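You operate a simulated robot arm through the tools that you are given. There is no shell and no other tool. Be economical: measure what you need, move in short steps, check, and stop when the job is done.

Carry out the task below with a simulated robot arm. There is one attempt and no reset: what you move stays moved.

## Task
Press the red cap home on the yellow cable stub.
Fine: clamp slider at GRIP before pressing, back at FREE after. Leave the other caps and the blue stub.

Only the result counts: the job must be done as asked and must still hold three seconds after the hand-in. Knocking over, shifting, dropping, spilling or breaking anything else fails it. Lids that push on must go on centred and level and be pressed home; caps that screw on are set level and turned clockwise until they are tight.

## Robot
A 6-joint arm with a two-finger parallel gripper, fixed in place. Base frame: the origin is at the foot of the arm, x ahead of it, y to its left, z up; the work surface is at about z = 764. Lengths are in mm, angles in rad, forces in N, time in s.
With the tool pointing down near the work surface it reaches from about 240 to 640 mm from the base axis. Its first joint turns from -1.152 to 1.152 rad. Payload 2.7 kg.
The tool frame sits at the grasp point between the pads (the TCP): z along the fingers, y along the line on which they close. The tips reach 23 mm beyond it. Largest opening 94 mm; finger width 38, thickness 10; the body of the gripper, 54 by 96 mm, starts 39 mm behind the TCP.
Orientation is that of the tool frame in the base frame, as [roll, pitch, yaw] about the fixed x, y, z axes, in that order (R = Rz(yaw) Ry(pitch) Rx(roll)). With the fingers straight down and closing along the base's y, the tool's x points along the base's -x, its y along +y and its z along -z.

## Interface
- The arm moves only by the tool nudge_tool. Its argument "targets" is a list that holds one entry, the list of rows, each a list of 7 numbers: the shift along the tool's x, y, z in units of 200 mm (1.0 is 200 mm), then the turn, a rotation vector about the tool's x, y, z in units of 120 degrees (1.0 is 120 degrees), then the opening, from 0 (shut) to 1 (fully open). In form: [[[dx, dy, dz, rx, ry, rz, hand], ...]]. A call has 1 to 12 rows; each row is the pose to reach, as a shift and turn from the pose commanded when the call began, along the tool's axes at that moment. A call with a number of a shift or a turn outside -1 to 1 is refused whole. Rows are played at 5 a second. More than 50 mm and 0.15 rad between two rows, or a gripper value outside its range, and nothing of the call is played. Where a pose cannot be reached the arm comes as near as it can. A force on the tool above 60 N (or 10 N above the force at the start of the call, whichever is more), or a blocked arm, ends the call early, and 0.2 s more pass. The fingers move at their own pace (about 45 mm/s each) and stop on an object; they squeeze with about 24 N. The grip force told is the motor's: it shows also when the fingers shut on nothing. Time passes only in rows, and 0.2 s behind the last, so rows that repeat a pose let the fingers close. The reply holds the time, the measured pose of the TCP, the force on the tool along the base axes, the opening and the grip force, in the units named above and with some noise.
- Cameras (640 x 400 px; columns grow to the right, rows downward): "scene" is fixed at [66.8, -428.5, 1397.7]; the picture's right is [0.84, -0.55, 0.00], its down [-0.34, -0.52, -0.78] and it looks along [0.43, 0.66, -0.62] (base axes); focal length 352 px, centre (320, 200). "wrist" rides on the gripper at [86, 16, -75] in the tool frame; the picture's right is [-0.18, 0.98, 0.00], its down [-0.58, -0.11, -0.81] and it looks along [-0.79, -0.15, 0.59] (tool axes); focal length 243 px, centre (320, 200). There is no depth. A picture from a camera that has moved, and an enlarged one, comes with that camera's place and axes in the base frame and with its lens.
- capture(camera): a new picture of that camera. It takes no simulated time.
- close_up(camera, box): a new picture of the part [left, top, right, bottom] of that camera's present view, enlarged. It takes no simulated time.
- sign_off(): hands the job in; it is judged then, once.

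Go step by step. Nothing tells you positions but the pictures and the camera data: compare them with the known pose of the tool, close in by small moves and look again before you grip or let go. The budget is 120 turns and 64 pictures, counting those below and the enlarged ones. Unless the task says otherwise, let go and move clear before handing in, and close with one line.

The tools are called after ">>>" as a command line: name --argument value ..., lists and objects as JSON in quotes. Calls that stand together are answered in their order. nudge_tool: Moves the arm, as the interface text tells. Its arguments: {"type":"object","properties":{"targets":{"type":"array","items":{"type":"array","items":{"type":"array","items":{"type":"number"}}}}},"required":["targets"]} The other tools are called the same way: capture (camera) takes a picture; close_up (camera, box) takes an enlarged picture of a part of a camera's view; sign_off () hands the job in.

At the start:

```text
clock: 0.0
tcp_pos: [484.9, 16.5, 1079.1]
orientation: [-3.142, 0.0, -3.142]
wrist_force: [0.4, 0.1, -1.0]
opening: 94.2
gripper_force: 0.1
```

scene: 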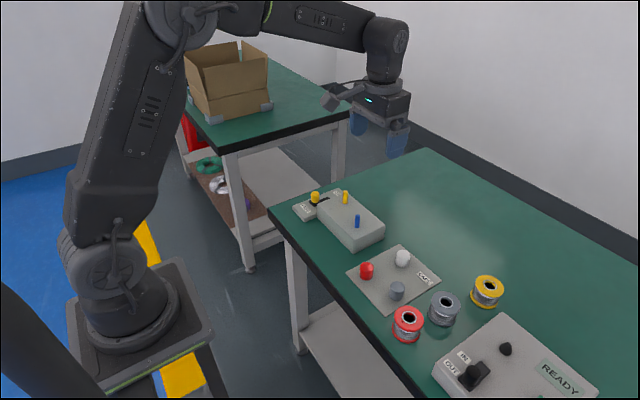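
wrist: 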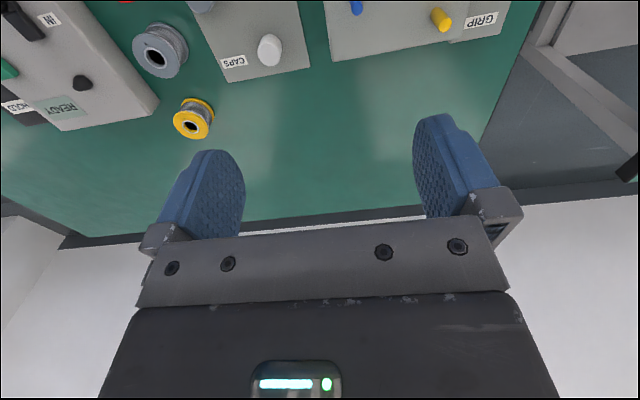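

I see a clamp box with yellow and blue stubs and a slider (yellow knob), a caps tray with red, white and grey caps, spools and a ready box. I'll zoom in to locate things.

>>> close_up --camera "scene" --box '[280, 170, 400, 260]'

>>> close_up --camera "scene" --box '[330, 230, 450, 320]'

>>> close_up --camera "scene" --box '[400, 270, 600, 400]'

```text
4.44 times, centred on (340, 215) of scene
camera zoom: at [66.8, -428.5, 1397.7], right [0.84, -0.55, 0.0], down [-0.34, -0.52, -0.78], along [0.43, 0.66, -0.62], focal length 1562 px, centre (231, 133)
```

zoom: 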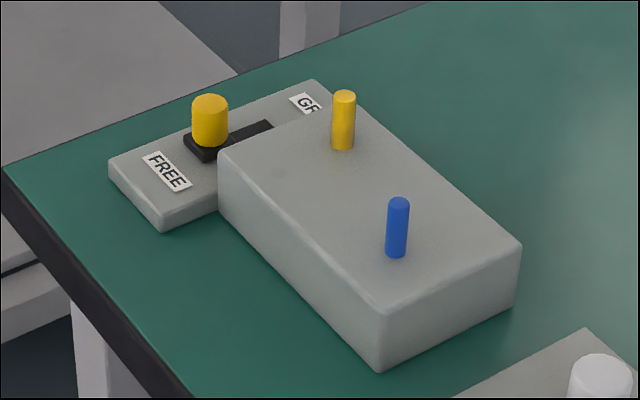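

```text
4.44 times, centred on (390, 275) of scene
camera zoom: at [66.8, -428.5, 1397.7], right [0.84, -0.55, 0.0], down [-0.34, -0.52, -0.78], along [0.43, 0.66, -0.62], focal length 1562 px, centre (9, -133)
```

zoom: 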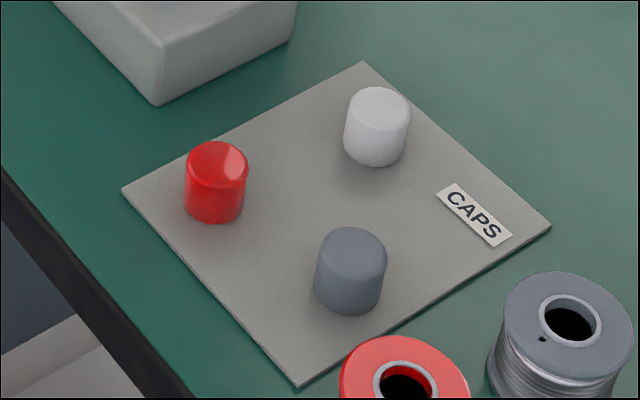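

```text
3.08 times, centred on (500, 335) of scene
camera zoom: at [66.8, -428.5, 1397.7], right [0.84, -0.55, 0.0], down [-0.34, -0.52, -0.78], along [0.43, 0.66, -0.62], focal length 1082 px, centre (-234, -215)
```

zoom: 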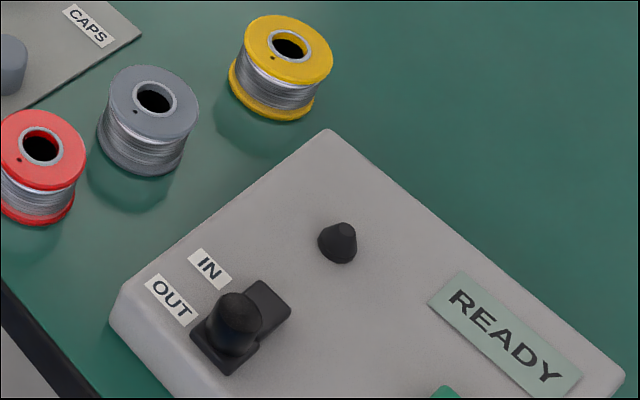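

The slider slot seems to run along +x (FREE near x≈475, y≈222), yellow stub near (524,149), red cap near (440,-49). I go above the slider knob and look with the wrist camera.

>>> nudge_tool --targets '[[[0.01, 0.17, 0.15, 0, 0, 0, 1], [0.02, 0.34, 0.3, 0, 0, 0, 1], [0.03, 0.51, 0.45, 0, 0, 0, 1], [0.04, 0.68, 0.6, 0, 0, 0, 1], [0.05, 0.85, 0.75, 0, 0, 0, 1], [0.05, 1.0, 0.9, 0, 0, 0, 1], [0.05, 1.0, 0.9, 0, 0, 0, 1]]]'

>>> capture --camera "wrist"

>>> capture --camera "scene"

```text
clock: 1.6
tcp_pos: [474.7, 213.4, 900.4]
orientation: [-3.141, -0.002, 3.14]
wrist_force: [-0.5, 1.1, 0.5]
opening: 94.0
gripper_force: 0.0
```

```text
58 pictures are left
camera wrist: at [388.1, 229.6, 973.6], right [0.18, 0.98, 0.0], down [0.58, -0.11, 0.81], along [0.79, -0.15, -0.59], focal length 243 px, centre (320, 200)
```

wrist: 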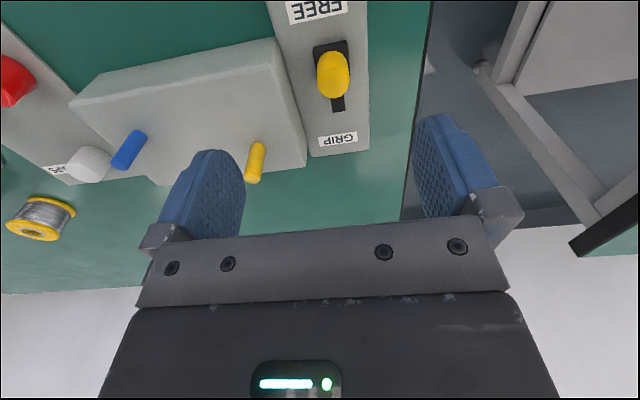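

```text
57 pictures are left
```

scene: 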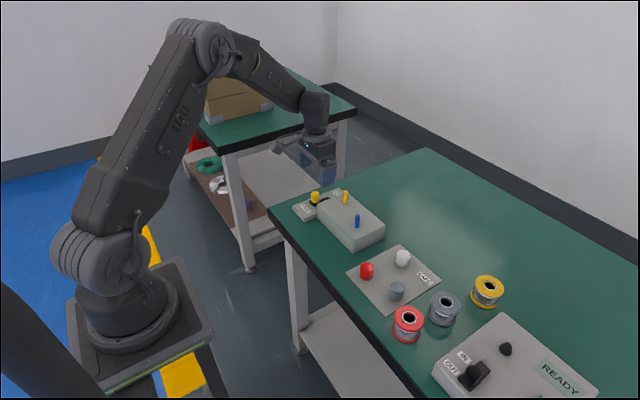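

The wrist view shows slider, stubs and caps. I'll enlarge for measurements.

>>> close_up --camera "wrist" --box '[240, 0, 400, 160]'

>>> close_up --camera "wrist" --box '[0, 30, 300, 220]'

```text
2.50 times, centred on (320, 80) of wrist
camera zoom: at [388.1, 229.6, 973.6], right [0.18, 0.98, 0.0], down [0.58, -0.11, 0.81], along [0.79, -0.15, -0.59], focal length 606 px, centre (320, 500)
```

zoom: 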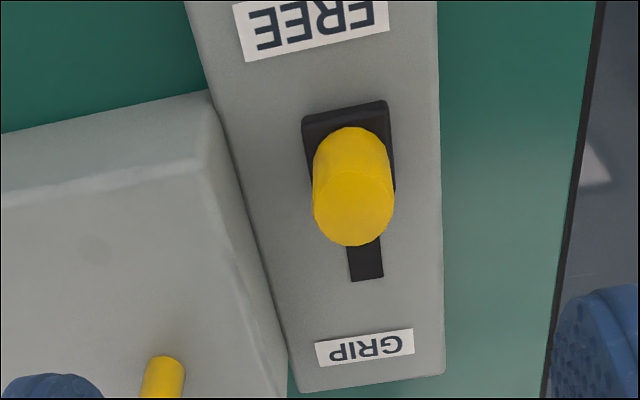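

```text
2.11 times, centred on (150, 125) of wrist
camera zoom: at [388.1, 229.6, 973.6], right [0.18, 0.98, 0.0], down [0.58, -0.11, 0.81], along [0.79, -0.15, -0.59], focal length 511 px, centre (678, 358)
```

zoom: 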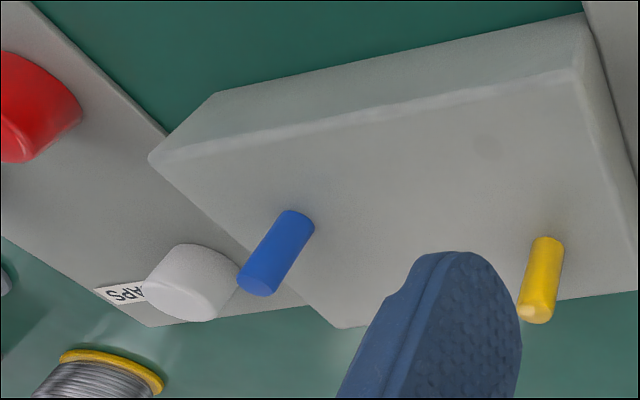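

Triangulated knob: centre ≈(473,222.5), top z≈817, about 21 mm wide, travel ≈37 mm to +x. I partly close and descend above it.

>>> nudge_tool --targets '[[[0.01, 0.03, 0.0, 0, 0, 0, 0.43], [0.01, 0.03, 0.1, 0, 0, 0, 0.43], [0.01, 0.03, 0.2, 0, 0, 0, 0.43], [0.01, 0.03, 0.245, 0, 0, 0, 0.43], [0.01, 0.03, 0.245, 0, 0, 0, 0.43], [0.01, 0.03, 0.245, 0, 0, 0, 0.43]]]'

>>> capture --camera "wrist"

>>> close_up --camera "scene" --box '[280, 140, 400, 230]'

```text
clock: 3.0
tcp_pos: [473.7, 221.6, 849.7]
orientation: [3.141, 0.0, 3.142]
wrist_force: [0.0, 0.0, 0.5]
opening: 40.3
gripper_force: 0.1
```

```text
54 pictures are left
camera wrist: at [386.9, 237.7, 923.5], right [0.18, 0.98, 0.0], down [0.58, -0.11, 0.81], along [0.79, -0.15, -0.59], focal length 243 px, centre (320, 200)
```

wrist: 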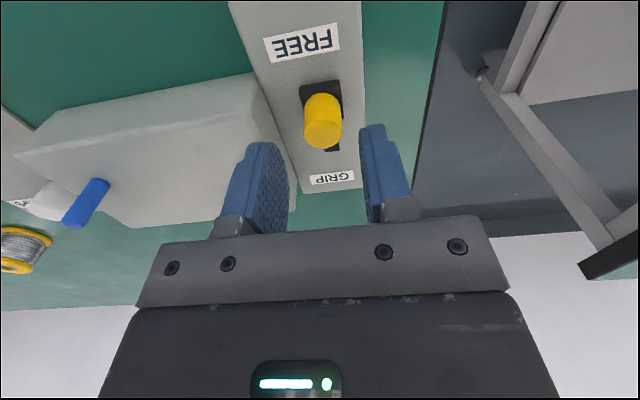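

```text
4.44 times, centred on (340, 185) of scene
camera zoom: at [66.8, -428.5, 1397.7], right [0.84, -0.55, 0.0], down [-0.34, -0.52, -0.78], along [0.43, 0.66, -0.62], focal length 1562 px, centre (231, 267)
```

zoom: 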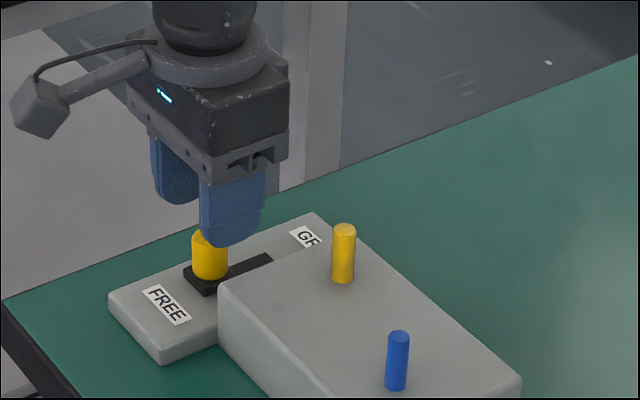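

Aligned well with the knob. Descend to z≈819 and close on it.

>>> nudge_tool --targets '[[[0.01, 0.006, 0.08, 0, 0, 0, 0.43], [0.01, 0.006, 0.155, 0, 0, 0, 0.43], [0.01, 0.006, 0.155, 0, 0, 0, 0.0], [0.01, 0.006, 0.155, 0, 0, 0, 0.0], [0.01, 0.006, 0.155, 0, 0, 0, 0.0]]]'

>>> capture --camera "wrist"

```text
clock: 4.2
tcp_pos: [470.2, 222.5, 819.6]
orientation: [-3.139, -0.002, 3.14]
wrist_force: [0.2, -16.8, 2.8]
opening: 22.7
gripper_force: 44.5
```

```text
52 pictures are left
camera wrist: at [385.4, 239.0, 892.3], right [0.19, 0.98, 0.0], down [0.58, -0.11, 0.81], along [0.79, -0.15, -0.59], focal length 243 px, centre (320, 200)
```

wrist: 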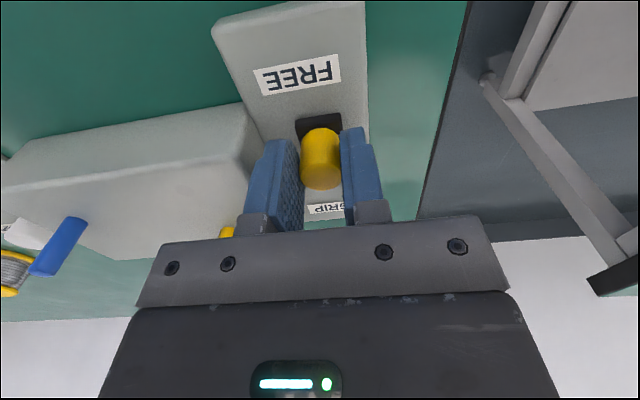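

Knob gripped with slight side force; I ease y by about 1 mm and slide +x in small steps.

>>> nudge_tool --targets '[[[0, -0.006, 0, 0, 0, 0, 0], [-0.04, -0.006, 0, 0, 0, 0, 0], [-0.08, -0.006, 0, 0, 0, 0, 0], [-0.12, -0.006, 0, 0, 0, 0, 0], [-0.15, -0.006, 0, 0, 0, 0, 0]]]'

>>> close_up --camera "scene" --box '[280, 140, 400, 230]'

```text
clock: 5.4
tcp_pos: [500.7, 221.9, 818.9]
orientation: [-3.14, 0.001, -3.141]
wrist_force: [-1.5, -23.2, 4.5]
opening: 22.6
gripper_force: 45.2
```

```text
4.44 times, centred on (340, 185) of scene
camera zoom: at [66.7, -429.0, 1397.5], right [0.84, -0.55, 0.0], down [-0.34, -0.52, -0.78], along [0.43, 0.66, -0.62], focal length 1562 px, centre (231, 267)
```

zoom: 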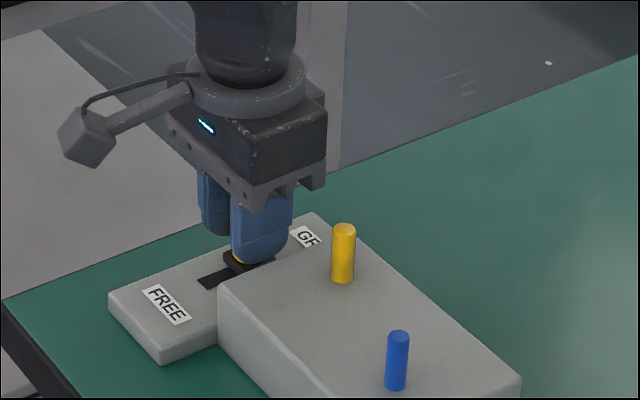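

Slid 30 mm with little resistance. Continue gently until the end stop.

>>> nudge_tool --targets '[[[-0.015, 0.006, 0, 0, 0, 0, 0], [-0.03, 0.006, 0, 0, 0, 0, 0]]]'

>>> close_up --camera "wrist" --box '[200, 40, 440, 240]'

```text
clock: 6.0
tcp_pos: [507.9, 222.0, 819.4]
orientation: [3.14, 0.001, 3.141]
wrist_force: [-2.2, -26.0, 7.6]
opening: 22.6
gripper_force: 44.8
```

```text
2.00 times, centred on (320, 140) of wrist
camera zoom: at [421.9, 239.1, 892.3], right [0.19, 0.98, 0.0], down [0.58, -0.11, 0.81], along [0.79, -0.15, -0.59], focal length 485 px, centre (320, 320)
```

zoom: 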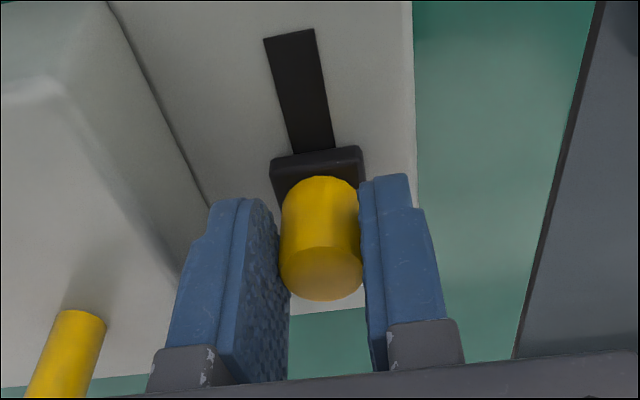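

No stop felt yet; continue another few mm.

>>> nudge_tool --targets '[[[-0.01, -0.01, 0, 0, 0, 0, 0], [-0.02, -0.01, 0, 0, 0, 0, 0], [-0.03, -0.01, 0, 0, 0, 0, 0], [-0.03, -0.01, 0, 0, 0, 0, 0]]]'

>>> close_up --camera "wrist" --box '[200, 40, 440, 240]'

```text
clock: 7.0
tcp_pos: [510.6, 221.8, 818.6]
orientation: [-3.141, -0.003, -3.141]
wrist_force: [-21.1, -13.3, 9.5]
opening: 22.7
gripper_force: 45.0
```

```text
2.00 times, centred on (320, 140) of wrist
camera zoom: at [425.7, 238.8, 892.6], right [0.18, 0.98, 0.0], down [0.58, -0.11, 0.8], along [0.79, -0.15, -0.59], focal length 485 px, centre (320, 320)
```

zoom: 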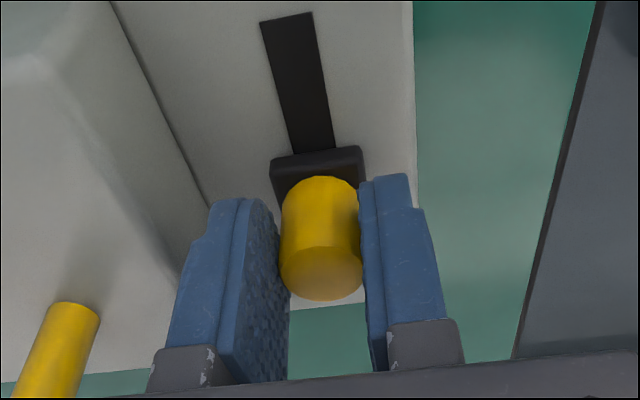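

End stop reached (x force −21 N). Relieve, release and lift straight up.

>>> nudge_tool --targets '[[[0.01, 0, 0, 0, 0, 0, 0], [0.01, 0, 0, 0, 0, 0, 0.43], [0.01, 0, 0, 0, 0, 0, 0.43], [0.01, 0, -0.1, 0, 0, 0, 0.43], [0.01, 0, -0.3, 0, 0, 0, 0.43], [0.01, 0, -0.5, 0, 0, 0, 0.5], [0.01, 0, -0.5, 0, 0, 0, 0.5]]]'

>>> close_up --camera "scene" --box '[280, 140, 400, 230]'

>>> capture --camera "wrist"

```text
clock: 8.6
tcp_pos: [511.0, 219.7, 918.9]
orientation: [-3.14, -0.001, 3.141]
wrist_force: [0.2, 0.0, -0.1]
opening: 46.9
gripper_force: 0.0
```

```text
4.44 times, centred on (340, 185) of scene
camera zoom: at [66.8, -428.5, 1397.7], right [0.84, -0.55, 0.0], down [-0.34, -0.52, -0.78], along [0.43, 0.66, -0.62], focal length 1562 px, centre (231, 267)
```

zoom: 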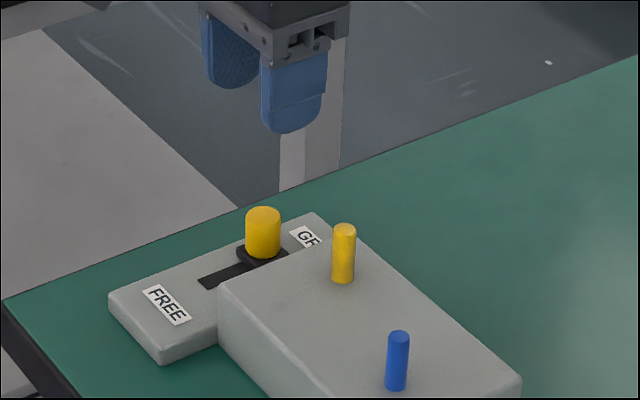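

```text
47 pictures are left
camera wrist: at [426.0, 237.4, 992.1], right [0.18, 0.98, 0.0], down [0.58, -0.11, 0.81], along [0.79, -0.15, -0.59], focal length 243 px, centre (320, 200)
```

wrist: 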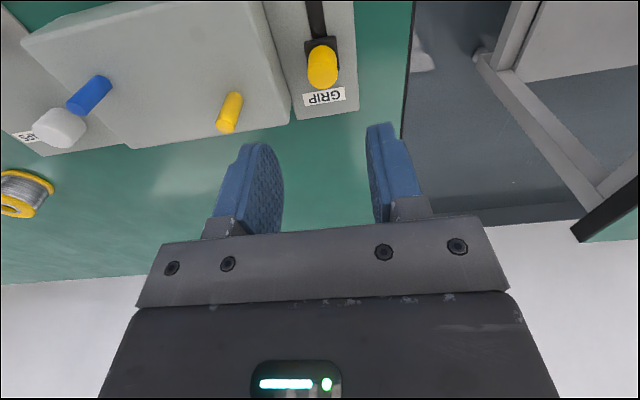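

Slider is at GRIP. Now I position over the yellow stub to measure it precisely.

>>> nudge_tool --targets '[[[-0.02, -0.12, 0, 0, 0, 0, 0.6], [-0.04, -0.25, 0, 0, 0, 0, 0.7], [-0.06, -0.36, 0, 0, 0, 0, 0.7], [-0.06, -0.36, 0, 0, 0, 0, 0.7]]]'

>>> close_up --camera "wrist" --box '[240, 40, 400, 160]'

>>> close_up --camera "scene" --box '[320, 180, 380, 220]'

```text
clock: 9.6
tcp_pos: [522.6, 148.6, 919.8]
orientation: [3.141, 0.0, -3.141]
wrist_force: [-0.1, 0.9, 0.1]
opening: 65.7
gripper_force: 0.2
```

```text
3.33 times, centred on (320, 100) of wrist
camera zoom: at [437.5, 165.3, 992.5], right [0.18, 0.98, 0.0], down [0.58, -0.11, 0.81], along [0.79, -0.15, -0.59], focal length 809 px, centre (320, 533)
```

zoom: 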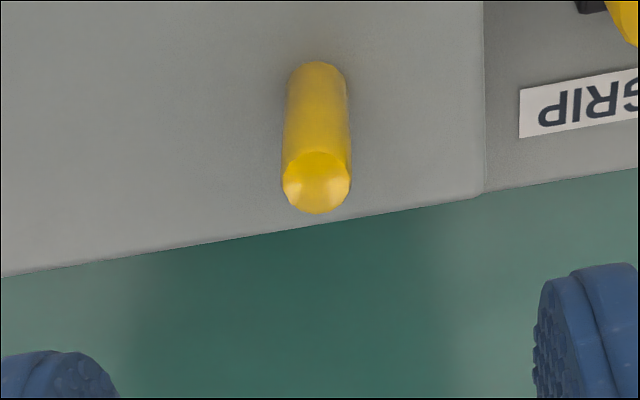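

```text
10.00 times, centred on (350, 200) of scene
camera zoom: at [66.8, -428.5, 1397.7], right [0.84, -0.55, 0.0], down [-0.34, -0.52, -0.78], along [0.43, 0.66, -0.62], focal length 3516 px, centre (20, 200)
```

zoom: 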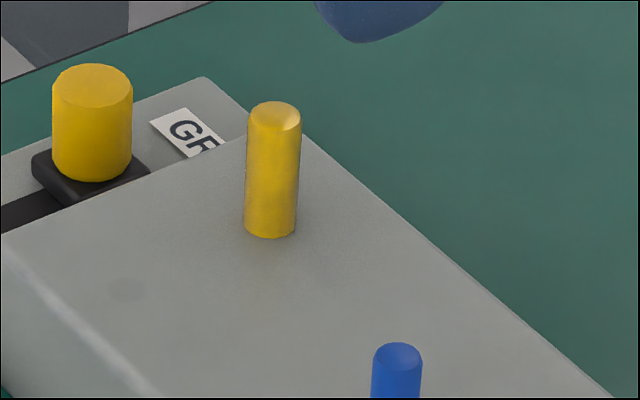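

Yellow stub top ≈(520,149,849), ~13 mm diameter. Now over to the red cap to measure it.

>>> nudge_tool --targets '[[[0.085, -0.198, 0.02, 0, 0, 0, 0.7], [0.17, -0.396, 0.04, 0, 0, 0, 0.7], [0.255, -0.594, 0.06, 0, 0, 0, 0.7], [0.34, -0.792, 0.08, 0, 0, 0, 0.7], [0.425, -0.99, 0.1, 0, 0, 0, 0.7], [0.425, -0.99, 0.1, 0, 0, 0, 0.7], [0.425, -0.99, 0.1, 0, 0, 0, 0.7]]]'

>>> capture --camera "wrist"

>>> close_up --camera "wrist" --box '[240, 20, 400, 140]'

```text
clock: 11.2
tcp_pos: [438.9, -49.0, 900.2]
orientation: [3.141, 0.001, -3.141]
wrist_force: [-1.3, 0.3, 0.1]
opening: 65.8
gripper_force: 0.0
```

```text
44 pictures are left
camera wrist: at [353.8, -32.2, 973.4], right [0.18, 0.98, 0.0], down [0.58, -0.11, 0.81], along [0.79, -0.15, -0.59], focal length 243 px, centre (320, 200)
```

wrist: 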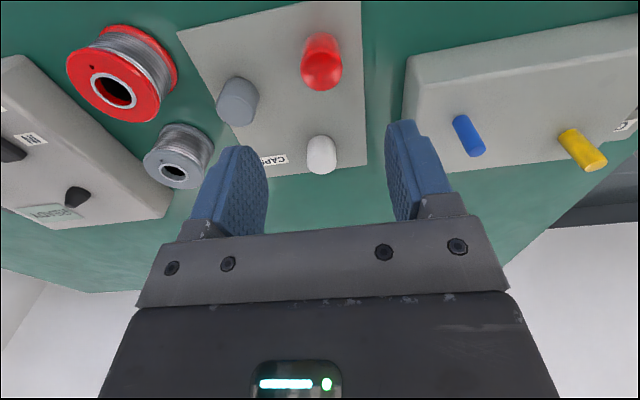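

```text
3.33 times, centred on (320, 80) of wrist
camera zoom: at [353.8, -32.2, 973.4], right [0.18, 0.98, 0.0], down [0.58, -0.11, 0.81], along [0.79, -0.15, -0.59], focal length 809 px, centre (320, 600)
```

zoom: 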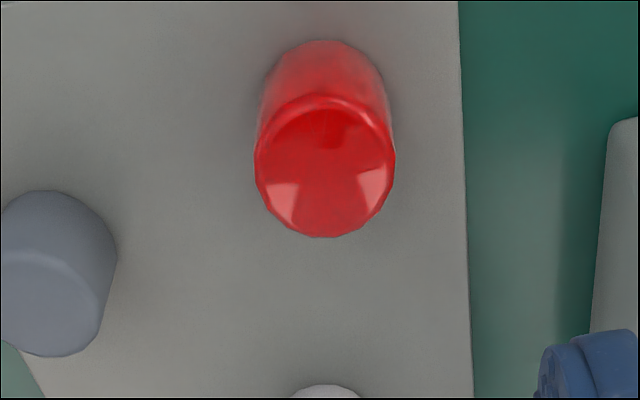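

Red cap: centre ≈(436.5,−47), top z≈797, ~30 mm diameter. I descend partly and check alignment.

>>> nudge_tool --targets '[[[0.007, 0.0065, 0.1, 0, 0, 0, 0.6], [0.007, 0.0065, 0.25, 0, 0, 0, 0.6], [0.007, 0.0065, 0.35, 0, 0, 0, 0.6], [0.007, 0.0065, 0.35, 0, 0, 0, 0.6], [0.007, 0.0065, 0.35, 0, 0, 0, 0.6]]]'

>>> close_up --camera "wrist" --box '[200, 60, 440, 240]'

```text
clock: 12.4
tcp_pos: [438.5, -48.1, 829.0]
orientation: [-3.141, -0.001, -3.14]
wrist_force: [0.1, -0.8, 0.7]
opening: 56.5
gripper_force: 0.1
```

```text
2.22 times, centred on (320, 150) of wrist
camera zoom: at [352.0, -30.7, 902.4], right [0.18, 0.98, 0.0], down [0.58, -0.11, 0.81], along [0.79, -0.15, -0.59], focal length 539 px, centre (320, 311)
```

zoom: 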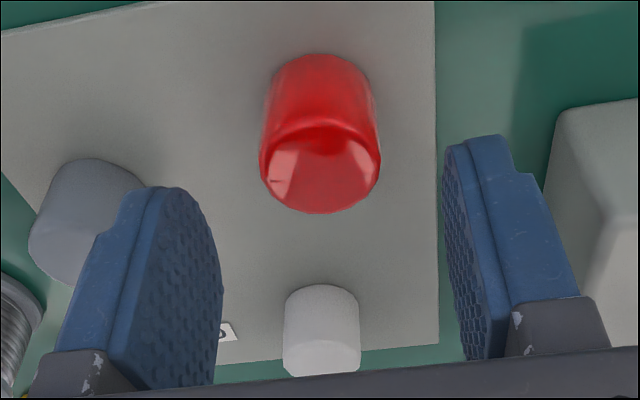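

Nearly centred; nudge −1.5 mm in x, descend and grip.

>>> nudge_tool --targets '[[[0.007, 0.003, 0.08, 0, 0, 0, 0.6], [0.007, 0.003, 0.15, 0, 0, 0, 0.6], [0.007, 0.003, 0.15, 0, 0, 0, 0.6], [0.007, 0.003, 0.15, 0, 0, 0, 0.0], [0.007, 0.003, 0.15, 0, 0, 0, 0.0], [0.007, 0.003, 0.15, 0, 0, 0, 0.0], [0.007, 0.003, 0.15, 0, 0, 0, 0.0]]]'

>>> close_up --camera "wrist" --box '[200, 60, 440, 240]'

```text
clock: 14.0
tcp_pos: [435.3, -46.2, 797.5]
orientation: [3.141, -0.001, -3.142]
wrist_force: [0.1, -0.1, -0.2]
opening: 30.7
gripper_force: 24.1
```

```text
2.22 times, centred on (320, 150) of wrist
camera zoom: at [350.0, -29.7, 871.5], right [0.18, 0.98, 0.0], down [0.58, -0.11, 0.81], along [0.79, -0.15, -0.59], focal length 539 px, centre (320, 311)
```

zoom: 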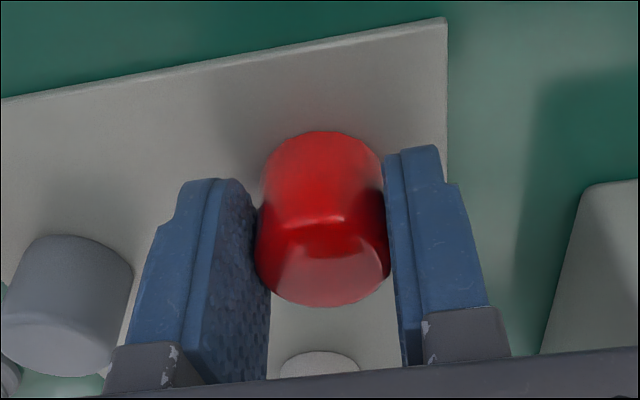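

Cap gripped (30.7 mm). Lift and carry it above the yellow stub.

>>> nudge_tool --targets '[[[0, 0, -0.1, 0, 0, 0, 0], [0, 0, -0.3, 0, 0, 0, 0], [0, 0, -0.5, 0, 0, 0, 0], [0, 0, -0.6, 0, 0, 0, 0], [-0.085, 0.195, -0.6, 0, 0, 0, 0], [-0.17, 0.39, -0.6, 0, 0, 0, 0], [-0.255, 0.585, -0.6, 0, 0, 0, 0], [-0.34, 0.78, -0.6, 0, 0, 0, 0], [-0.425, 0.975, -0.6, 0, 0, 0, 0], [-0.425, 0.975, -0.6, 0, 0, 0, 0], [-0.425, 0.975, -0.6, 0, 0, 0, 0]]]'

>>> close_up --camera "wrist" --box '[200, 60, 440, 240]'

>>> close_up --camera "scene" --box '[300, 130, 400, 220]'

```text
clock: 16.4
tcp_pos: [520.3, 146.7, 916.9]
orientation: [-3.14, 0.001, 3.141]
wrist_force: [0.1, 0.6, -0.4]
opening: 30.8
gripper_force: 23.5
```

```text
2.22 times, centred on (320, 150) of wrist
camera zoom: at [433.8, 163.6, 990.6], right [0.18, 0.98, 0.0], down [0.58, -0.11, 0.81], along [0.79, -0.15, -0.59], focal length 539 px, centre (320, 311)
```

zoom: 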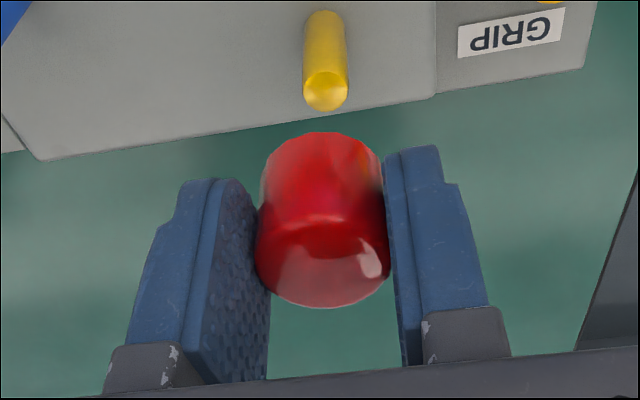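

```text
4.44 times, centred on (350, 175) of scene
camera zoom: at [66.8, -428.4, 1397.7], right [0.84, -0.55, 0.0], down [-0.34, -0.52, -0.78], along [0.43, 0.66, -0.62], focal length 1562 px, centre (187, 311)
```

zoom: 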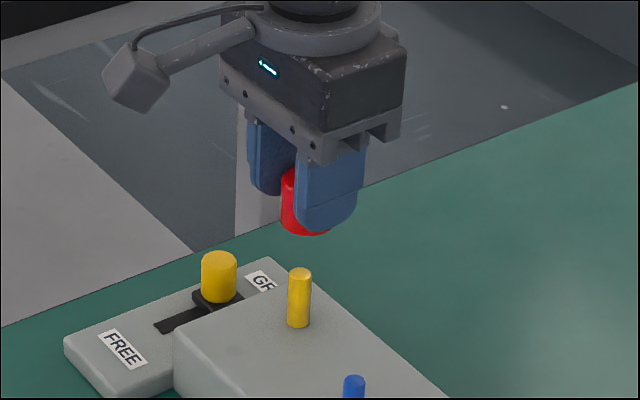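

Cap is close above the stub (about 1–1.5 mm short in y). I descend to a few mm above the stub top and check from both cameras.

>>> nudge_tool --targets '[[[0, 0.006, 0.08, 0, 0, 0, 0], [0, 0.006, 0.16, 0, 0, 0, 0], [0, 0.006, 0.16, 0, 0, 0, 0], [0, 0.006, 0.16, 0, 0, 0, 0]]]'

>>> close_up --camera "wrist" --box '[240, 80, 400, 200]'

>>> close_up --camera "scene" --box '[320, 160, 380, 210]'

```text
clock: 17.4
tcp_pos: [520.3, 148.3, 885.2]
orientation: [3.141, 0.0, 3.141]
wrist_force: [0.1, 0.3, -0.1]
opening: 30.4
gripper_force: 23.7
```

```text
3.33 times, centred on (320, 140) of wrist
camera zoom: at [434.1, 164.5, 959.5], right [0.18, 0.98, 0.0], down [0.58, -0.11, 0.81], along [0.79, -0.15, -0.59], focal length 809 px, centre (320, 400)
```

zoom: 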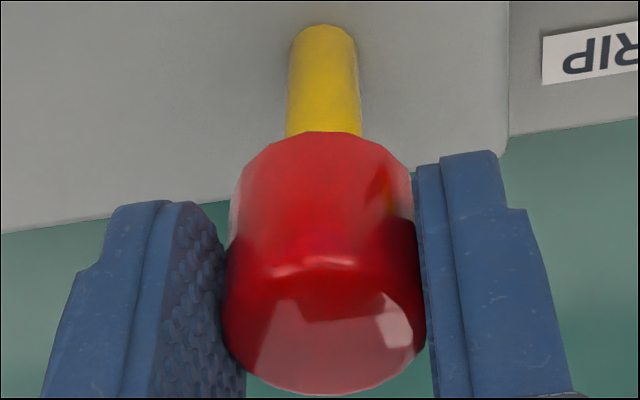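

```text
8.00 times, centred on (350, 185) of scene
camera zoom: at [66.8, -428.5, 1397.7], right [0.84, -0.55, 0.0], down [-0.34, -0.52, -0.78], along [0.43, 0.66, -0.62], focal length 2813 px, centre (80, 320)
```

zoom: 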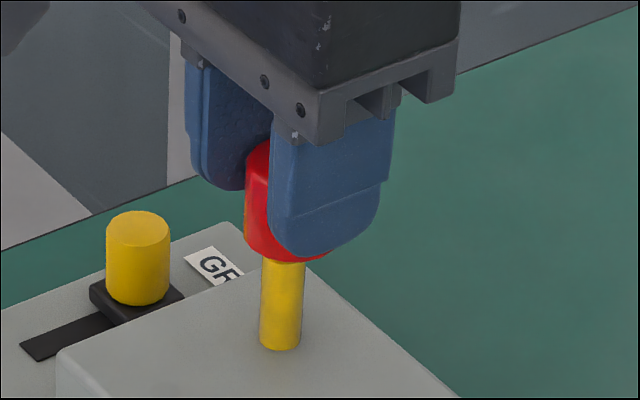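

Laterally aligned; the cap appears ~1.5 mm too far in +x. Correct and recheck closely.

>>> nudge_tool --targets '[[[0.0075, 0, 0, 0, 0, 0, 0], [0.0075, 0, 0.01, 0, 0, 0, 0], [0.0075, 0, 0.01, 0, 0, 0, 0]]]'

>>> close_up --camera "wrist" --box '[280, 80, 360, 140]'

>>> close_up --camera "scene" --box '[340, 175, 372, 207]'

```text
clock: 18.2
tcp_pos: [518.1, 149.4, 883.7]
orientation: [-3.14, 0.0, 3.141]
wrist_force: [0.5, 0.0, -0.1]
opening: 30.3
gripper_force: 23.3
```

```text
6.67 times, centred on (320, 110) of wrist
camera zoom: at [432.7, 165.4, 957.8], right [0.18, 0.98, 0.0], down [0.58, -0.11, 0.81], along [0.79, -0.15, -0.59], focal length 1618 px, centre (320, 800)
```

zoom: 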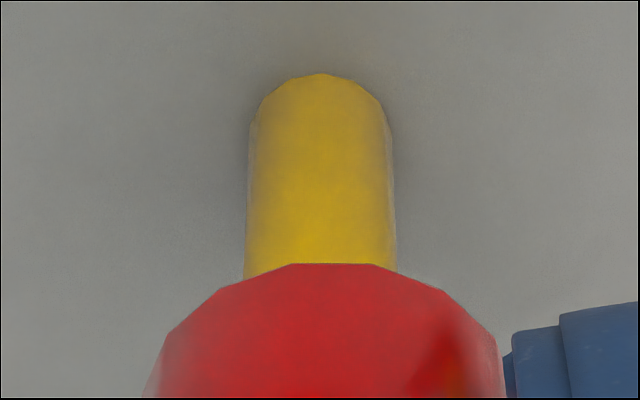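

```text
12.50 times, centred on (356, 191) of scene
camera zoom: at [66.8, -428.5, 1397.7], right [0.84, -0.55, 0.0], down [-0.34, -0.52, -0.78], along [0.43, 0.66, -0.62], focal length 4395 px, centre (-130, 312)
```

zoom: 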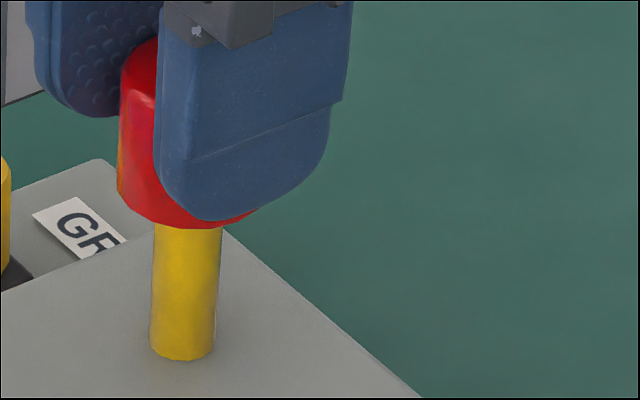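

Both views now show the cap centred over the stub. Lower slowly until it engages.

>>> nudge_tool --targets '[[[0, -0.001, 0.01, 0, 0, 0, 0], [0, -0.001, 0.02, 0, 0, 0, 0], [0, -0.001, 0.03, 0, 0, 0, 0], [0, -0.001, 0.04, 0, 0, 0, 0], [0, -0.001, 0.05, 0, 0, 0, 0]]]'

>>> close_up --camera "scene" --box '[340, 175, 372, 207]'

```text
clock: 19.4
tcp_pos: [518.3, 149.3, 874.0]
orientation: [3.14, -0.002, 3.14]
wrist_force: [-0.3, 0.1, -0.2]
opening: 30.8
gripper_force: 24.1
```

```text
12.50 times, centred on (356, 191) of scene
camera zoom: at [66.8, -428.5, 1397.7], right [0.84, -0.55, 0.0], down [-0.34, -0.52, -0.78], along [0.43, 0.66, -0.62], focal length 4395 px, centre (-130, 312)
```

zoom: 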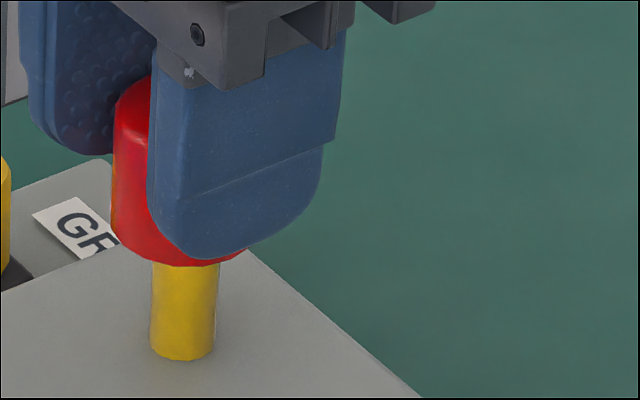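

No contact force and the cap bottom seems to be passing the stub top. Keep pressing in small steps.

>>> nudge_tool --targets '[[[-0.003, 0, 0.01, 0, 0, 0, 0], [-0.003, 0, 0.02, 0, 0, 0, 0], [-0.003, 0, 0.03, 0, 0, 0, 0], [-0.003, 0, 0.04, 0, 0, 0, 0]]]'

>>> close_up --camera "scene" --box '[340, 175, 372, 207]'

>>> close_up --camera "wrist" --box '[240, 80, 400, 200]'

```text
clock: 20.4
tcp_pos: [519.1, 149.2, 867.1]
orientation: [-3.141, -0.002, -3.141]
wrist_force: [0.0, -0.3, 0.8]
opening: 30.7
gripper_force: 24.0
```

```text
12.50 times, centred on (356, 191) of scene
camera zoom: at [66.8, -428.5, 1397.7], right [0.84, -0.55, 0.0], down [-0.34, -0.52, -0.78], along [0.43, 0.66, -0.62], focal length 4395 px, centre (-130, 312)
```

zoom: 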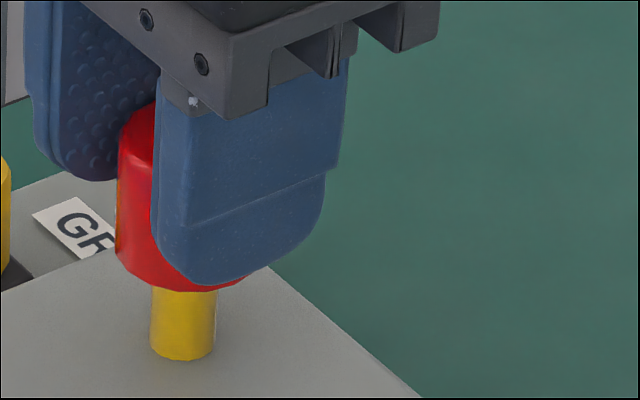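

```text
3.33 times, centred on (320, 140) of wrist
camera zoom: at [433.6, 166.4, 940.3], right [0.18, 0.98, 0.0], down [0.58, -0.11, 0.81], along [0.79, -0.15, -0.59], focal length 809 px, centre (320, 400)
```

zoom: 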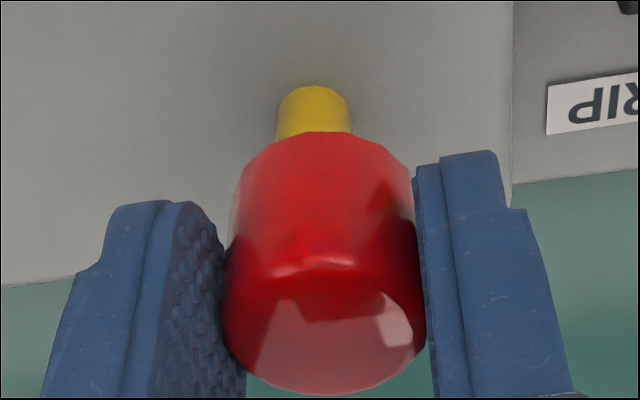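

Cap is partway on with no force; stub looks slightly to −y inside it. I re-centre about 1 mm and continue down.

>>> nudge_tool --targets '[[[0.002, -0.005, 0, 0, 0, 0, 0], [0.002, -0.005, 0, 0, 0, 0, 0]]]'

>>> close_up --camera "wrist" --box '[280, 80, 360, 140]'

```text
clock: 21.0
tcp_pos: [517.8, 148.0, 867.2]
orientation: [-3.141, 0.0, 3.141]
wrist_force: [0.0, 0.9, -0.6]
opening: 30.8
gripper_force: 24.0
```

```text
6.67 times, centred on (320, 110) of wrist
camera zoom: at [432.9, 165.1, 940.6], right [0.18, 0.98, 0.0], down [0.58, -0.11, 0.81], along [0.79, -0.15, -0.59], focal length 1618 px, centre (320, 800)
```

zoom: 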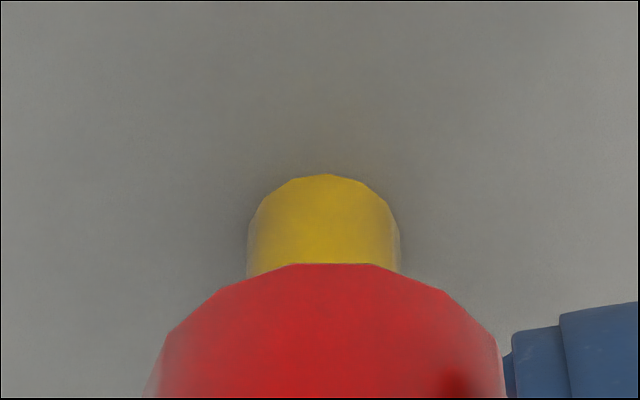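

Now centred. Press further down.

>>> nudge_tool --targets '[[[0, 0, 0.01, 0, 0, 0, 0], [0, 0, 0.02, 0, 0, 0, 0], [0, 0, 0.03, 0, 0, 0, 0], [0, 0, 0.04, 0, 0, 0, 0], [0, 0, 0.05, 0, 0, 0, 0], [0, 0, 0.06, 0, 0, 0, 0]]]'

>>> close_up --camera "scene" --box '[340, 175, 372, 207]'

>>> close_up --camera "wrist" --box '[240, 80, 400, 200]'

```text
clock: 22.4
tcp_pos: [519.2, 149.3, 855.0]
orientation: [3.14, 0.002, -3.141]
wrist_force: [0.9, 0.9, -0.2]
opening: 30.9
gripper_force: 24.1
```

```text
12.50 times, centred on (356, 191) of scene
camera zoom: at [66.8, -428.5, 1397.7], right [0.84, -0.55, 0.0], down [-0.34, -0.52, -0.78], along [0.43, 0.66, -0.62], focal length 4395 px, centre (-130, 312)
```

zoom: 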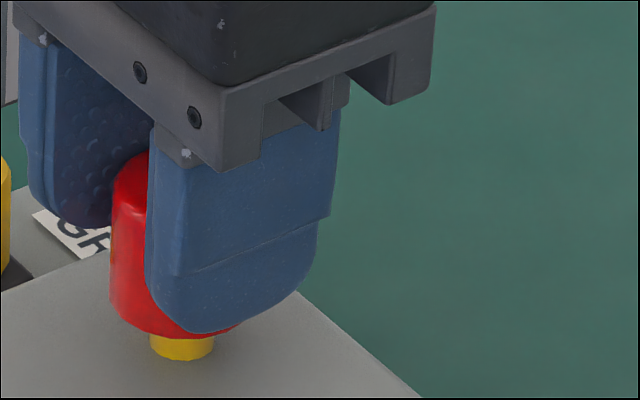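

```text
3.33 times, centred on (320, 140) of wrist
camera zoom: at [432.5, 166.2, 928.5], right [0.18, 0.98, 0.0], down [0.58, -0.11, 0.81], along [0.79, -0.15, -0.59], focal length 809 px, centre (320, 400)
```

zoom: 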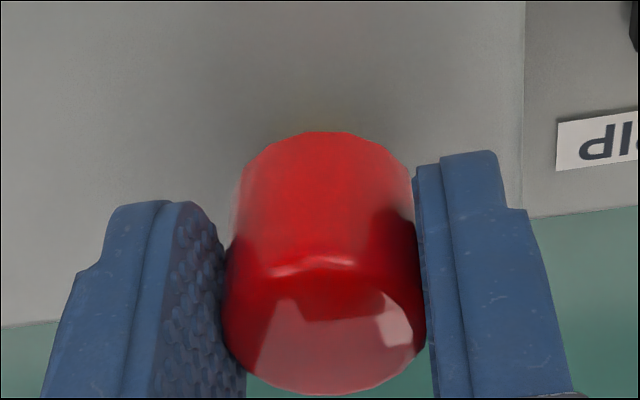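

Still no resistance; the cap is nearly down. Continue until the force rises.

>>> nudge_tool --targets '[[[0, 0, 0.008, 0, 0, 0, 0], [0, 0, 0.016, 0, 0, 0, 0], [0, 0, 0.024, 0, 0, 0, 0], [0, 0, 0.03, 0, 0, 0, 0]]]'

>>> close_up --camera "scene" --box '[340, 175, 372, 207]'

```text
clock: 23.4
tcp_pos: [517.5, 149.4, 850.2]
orientation: [3.141, 0.002, 3.141]
wrist_force: [-0.8, 0.3, 3.8]
opening: 30.9
gripper_force: 23.8
```

```text
12.50 times, centred on (356, 191) of scene
camera zoom: at [66.7, -428.5, 1397.7], right [0.84, -0.55, 0.0], down [-0.34, -0.52, -0.78], along [0.43, 0.66, -0.62], focal length 4395 px, centre (-130, 312)
```

zoom: 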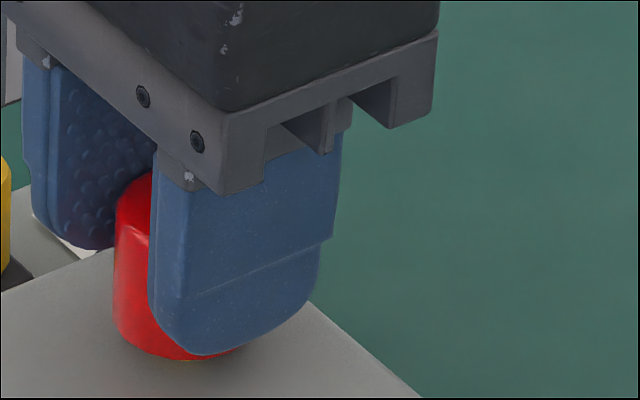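

Contact begins (3.8 N). Press on in small increments.

>>> nudge_tool --targets '[[[0, 0, 0.007, 0, 0, 0, 0], [0, 0, 0.014, 0, 0, 0, 0], [0, 0, 0.02, 0, 0, 0, 0], [0, 0, 0.02, 0, 0, 0, 0]]]'

>>> close_up --camera "scene" --box '[340, 175, 372, 207]'

```text
clock: 24.4
tcp_pos: [517.2, 147.2, 845.5]
orientation: [3.141, 0.002, -3.14]
wrist_force: [1.3, 1.4, 3.2]
opening: 30.9
gripper_force: 23.9
```

```text
12.50 times, centred on (356, 191) of scene
camera zoom: at [66.7, -428.5, 1397.7], right [0.84, -0.55, 0.0], down [-0.34, -0.52, -0.78], along [0.43, 0.66, -0.62], focal length 4395 px, centre (-130, 312)
```

zoom: 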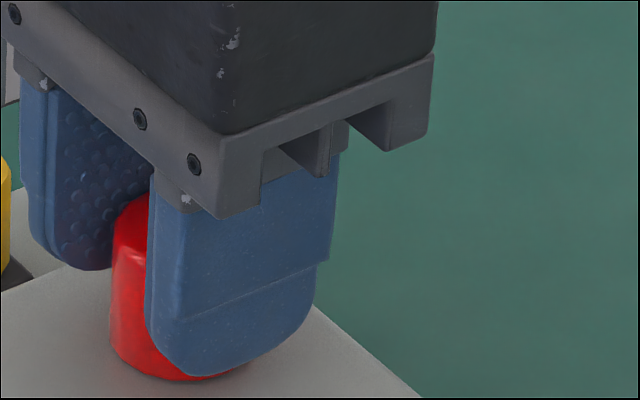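

The cap went down further with little force. I check cap position in the grip and the slider.

>>> capture --camera "wrist"

>>> close_up --camera "wrist" --box '[240, 80, 400, 200]'

>>> close_up --camera "scene" --box '[280, 160, 400, 250]'

```text
26 pictures are left
camera wrist: at [432.3, 165.3, 917.9], right [0.18, 0.98, 0.0], down [0.58, -0.11, 0.81], along [0.79, -0.15, -0.59], focal length 243 px, centre (320, 200)
```

wrist: 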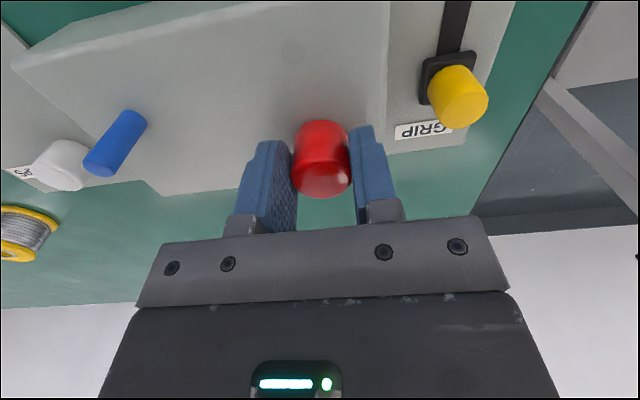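

```text
3.33 times, centred on (320, 140) of wrist
camera zoom: at [432.3, 165.3, 917.9], right [0.18, 0.98, 0.0], down [0.58, -0.11, 0.81], along [0.79, -0.15, -0.59], focal length 809 px, centre (320, 400)
```

zoom: 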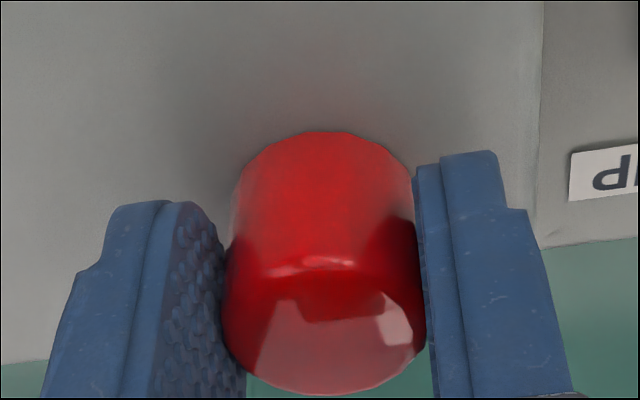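

```text
4.44 times, centred on (340, 205) of scene
camera zoom: at [66.7, -428.5, 1397.7], right [0.84, -0.55, 0.0], down [-0.34, -0.52, -0.78], along [0.43, 0.66, -0.62], focal length 1562 px, centre (231, 178)
```

zoom: 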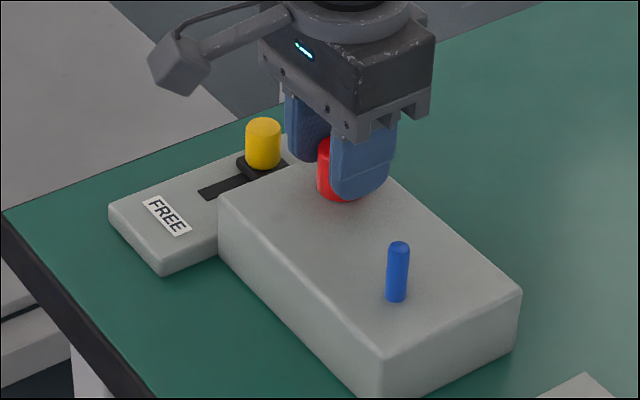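

Slider still at GRIP and cap hasn't slipped in the fingers. Continue pressing to a firm stop.

>>> nudge_tool --targets '[[[0, 0, 0.005, 0, 0, 0, 0], [0, 0, 0.01, 0, 0, 0, 0], [0, 0, 0.015, 0, 0, 0, 0], [0, 0, 0.015, 0, 0, 0, 0]]]'

>>> close_up --camera "scene" --box '[340, 175, 372, 207]'

```text
clock: 25.4
tcp_pos: [520.1, 149.3, 842.4]
orientation: [-3.141, 0.002, -3.141]
wrist_force: [-9.9, -2.0, 21.6]
opening: 30.6
gripper_force: 24.2
```

```text
12.50 times, centred on (356, 191) of scene
camera zoom: at [66.2, -428.6, 1397.6], right [0.84, -0.55, 0.0], down [-0.34, -0.52, -0.78], along [0.43, 0.66, -0.62], focal length 4395 px, centre (-130, 312)
```

zoom: 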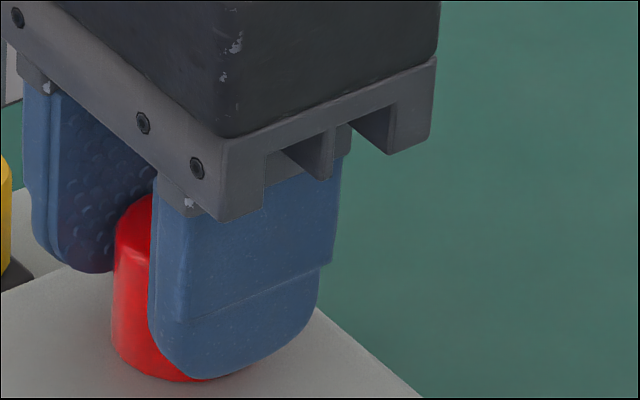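

Firm stop (≈22 N). Press a bit more to be sure it's home, easing x slightly.

>>> nudge_tool --targets '[[[0.002, 0, 0.005, 0, 0, 0, 0], [0.002, 0, 0.01, 0, 0, 0, 0], [0.002, 0, 0.015, 0, 0, 0, 0], [0.002, 0, 0.015, 0, 0, 0, 0]]]'

>>> close_up --camera "wrist" --box '[240, 80, 400, 200]'

```text
clock: 26.4
tcp_pos: [518.7, 148.4, 840.6]
orientation: [3.141, 0.004, 3.142]
wrist_force: [-0.6, -9.2, 27.3]
opening: 30.3
gripper_force: 23.2
```

```text
3.33 times, centred on (320, 140) of wrist
camera zoom: at [433.1, 165.5, 914.3], right [0.18, 0.98, 0.0], down [0.58, -0.11, 0.81], along [0.8, -0.15, -0.59], focal length 809 px, centre (320, 400)
```

zoom: 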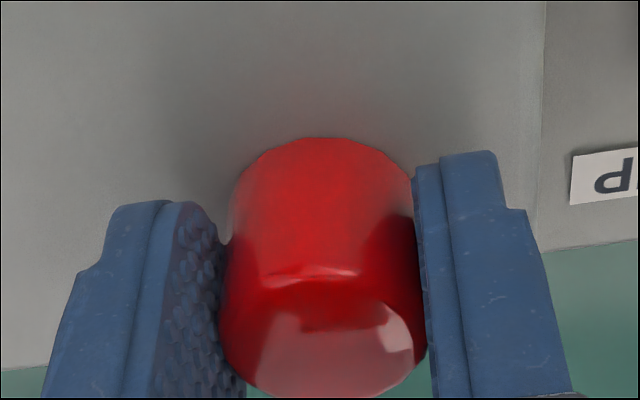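

The cap is on the stop and starts slipping in the grip. I release, rise, and will press from above with closed fingers.

>>> nudge_tool --targets '[[[0.002, 0, 0.008, 0, 0, 0, 0.2], [0.002, 0, 0.005, 0, 0, 0, 0.5], [0.002, 0, 0.0, 0, 0, 0, 0.5], [0.002, 0, -0.1, 0, 0, 0, 0.5], [0.002, 0, -0.25, 0, 0, 0, 0.5], [0.002, 0, -0.35, 0, 0, 0, 0.5], [0.002, 0, -0.35, 0, 0, 0, 0.5], [0.002, 0, -0.35, 0, 0, 0, 0.5]]]'

>>> close_up --camera "scene" --box '[320, 170, 380, 220]'

>>> close_up --camera "wrist" --box '[220, 20, 420, 170]'

```text
clock: 28.2
tcp_pos: [517.4, 148.9, 908.9]
orientation: [3.141, 0.0, 3.14]
wrist_force: [0.0, -0.6, 1.3]
opening: 47.1
gripper_force: 0.1
```

```text
8.00 times, centred on (350, 195) of scene
camera zoom: at [66.8, -428.5, 1397.7], right [0.84, -0.55, 0.0], down [-0.34, -0.52, -0.78], along [0.43, 0.66, -0.62], focal length 2813 px, centre (80, 240)
```

zoom: 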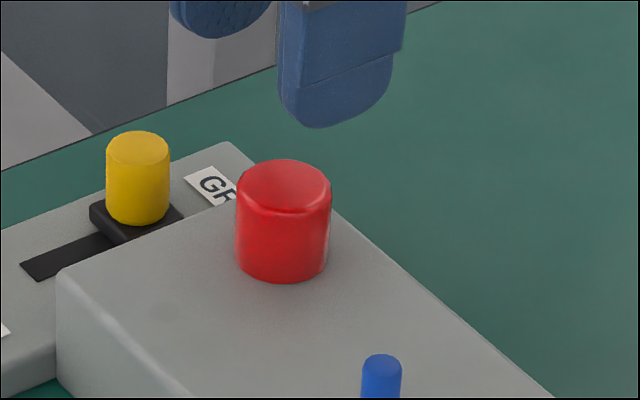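

```text
2.67 times, centred on (320, 95) of wrist
camera zoom: at [431.5, 165.5, 983.6], right [0.18, 0.98, 0.0], down [0.58, -0.11, 0.81], along [0.79, -0.15, -0.59], focal length 647 px, centre (320, 480)
```

zoom: 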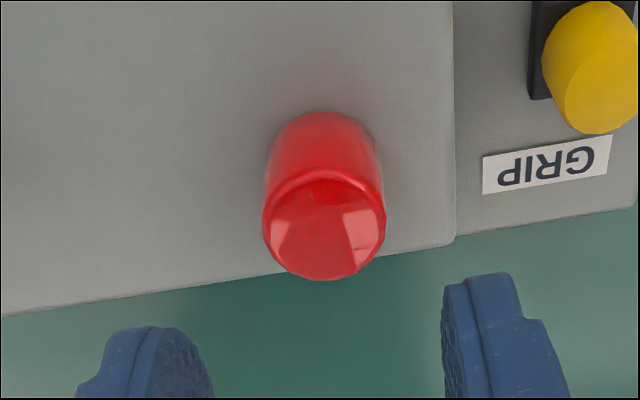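

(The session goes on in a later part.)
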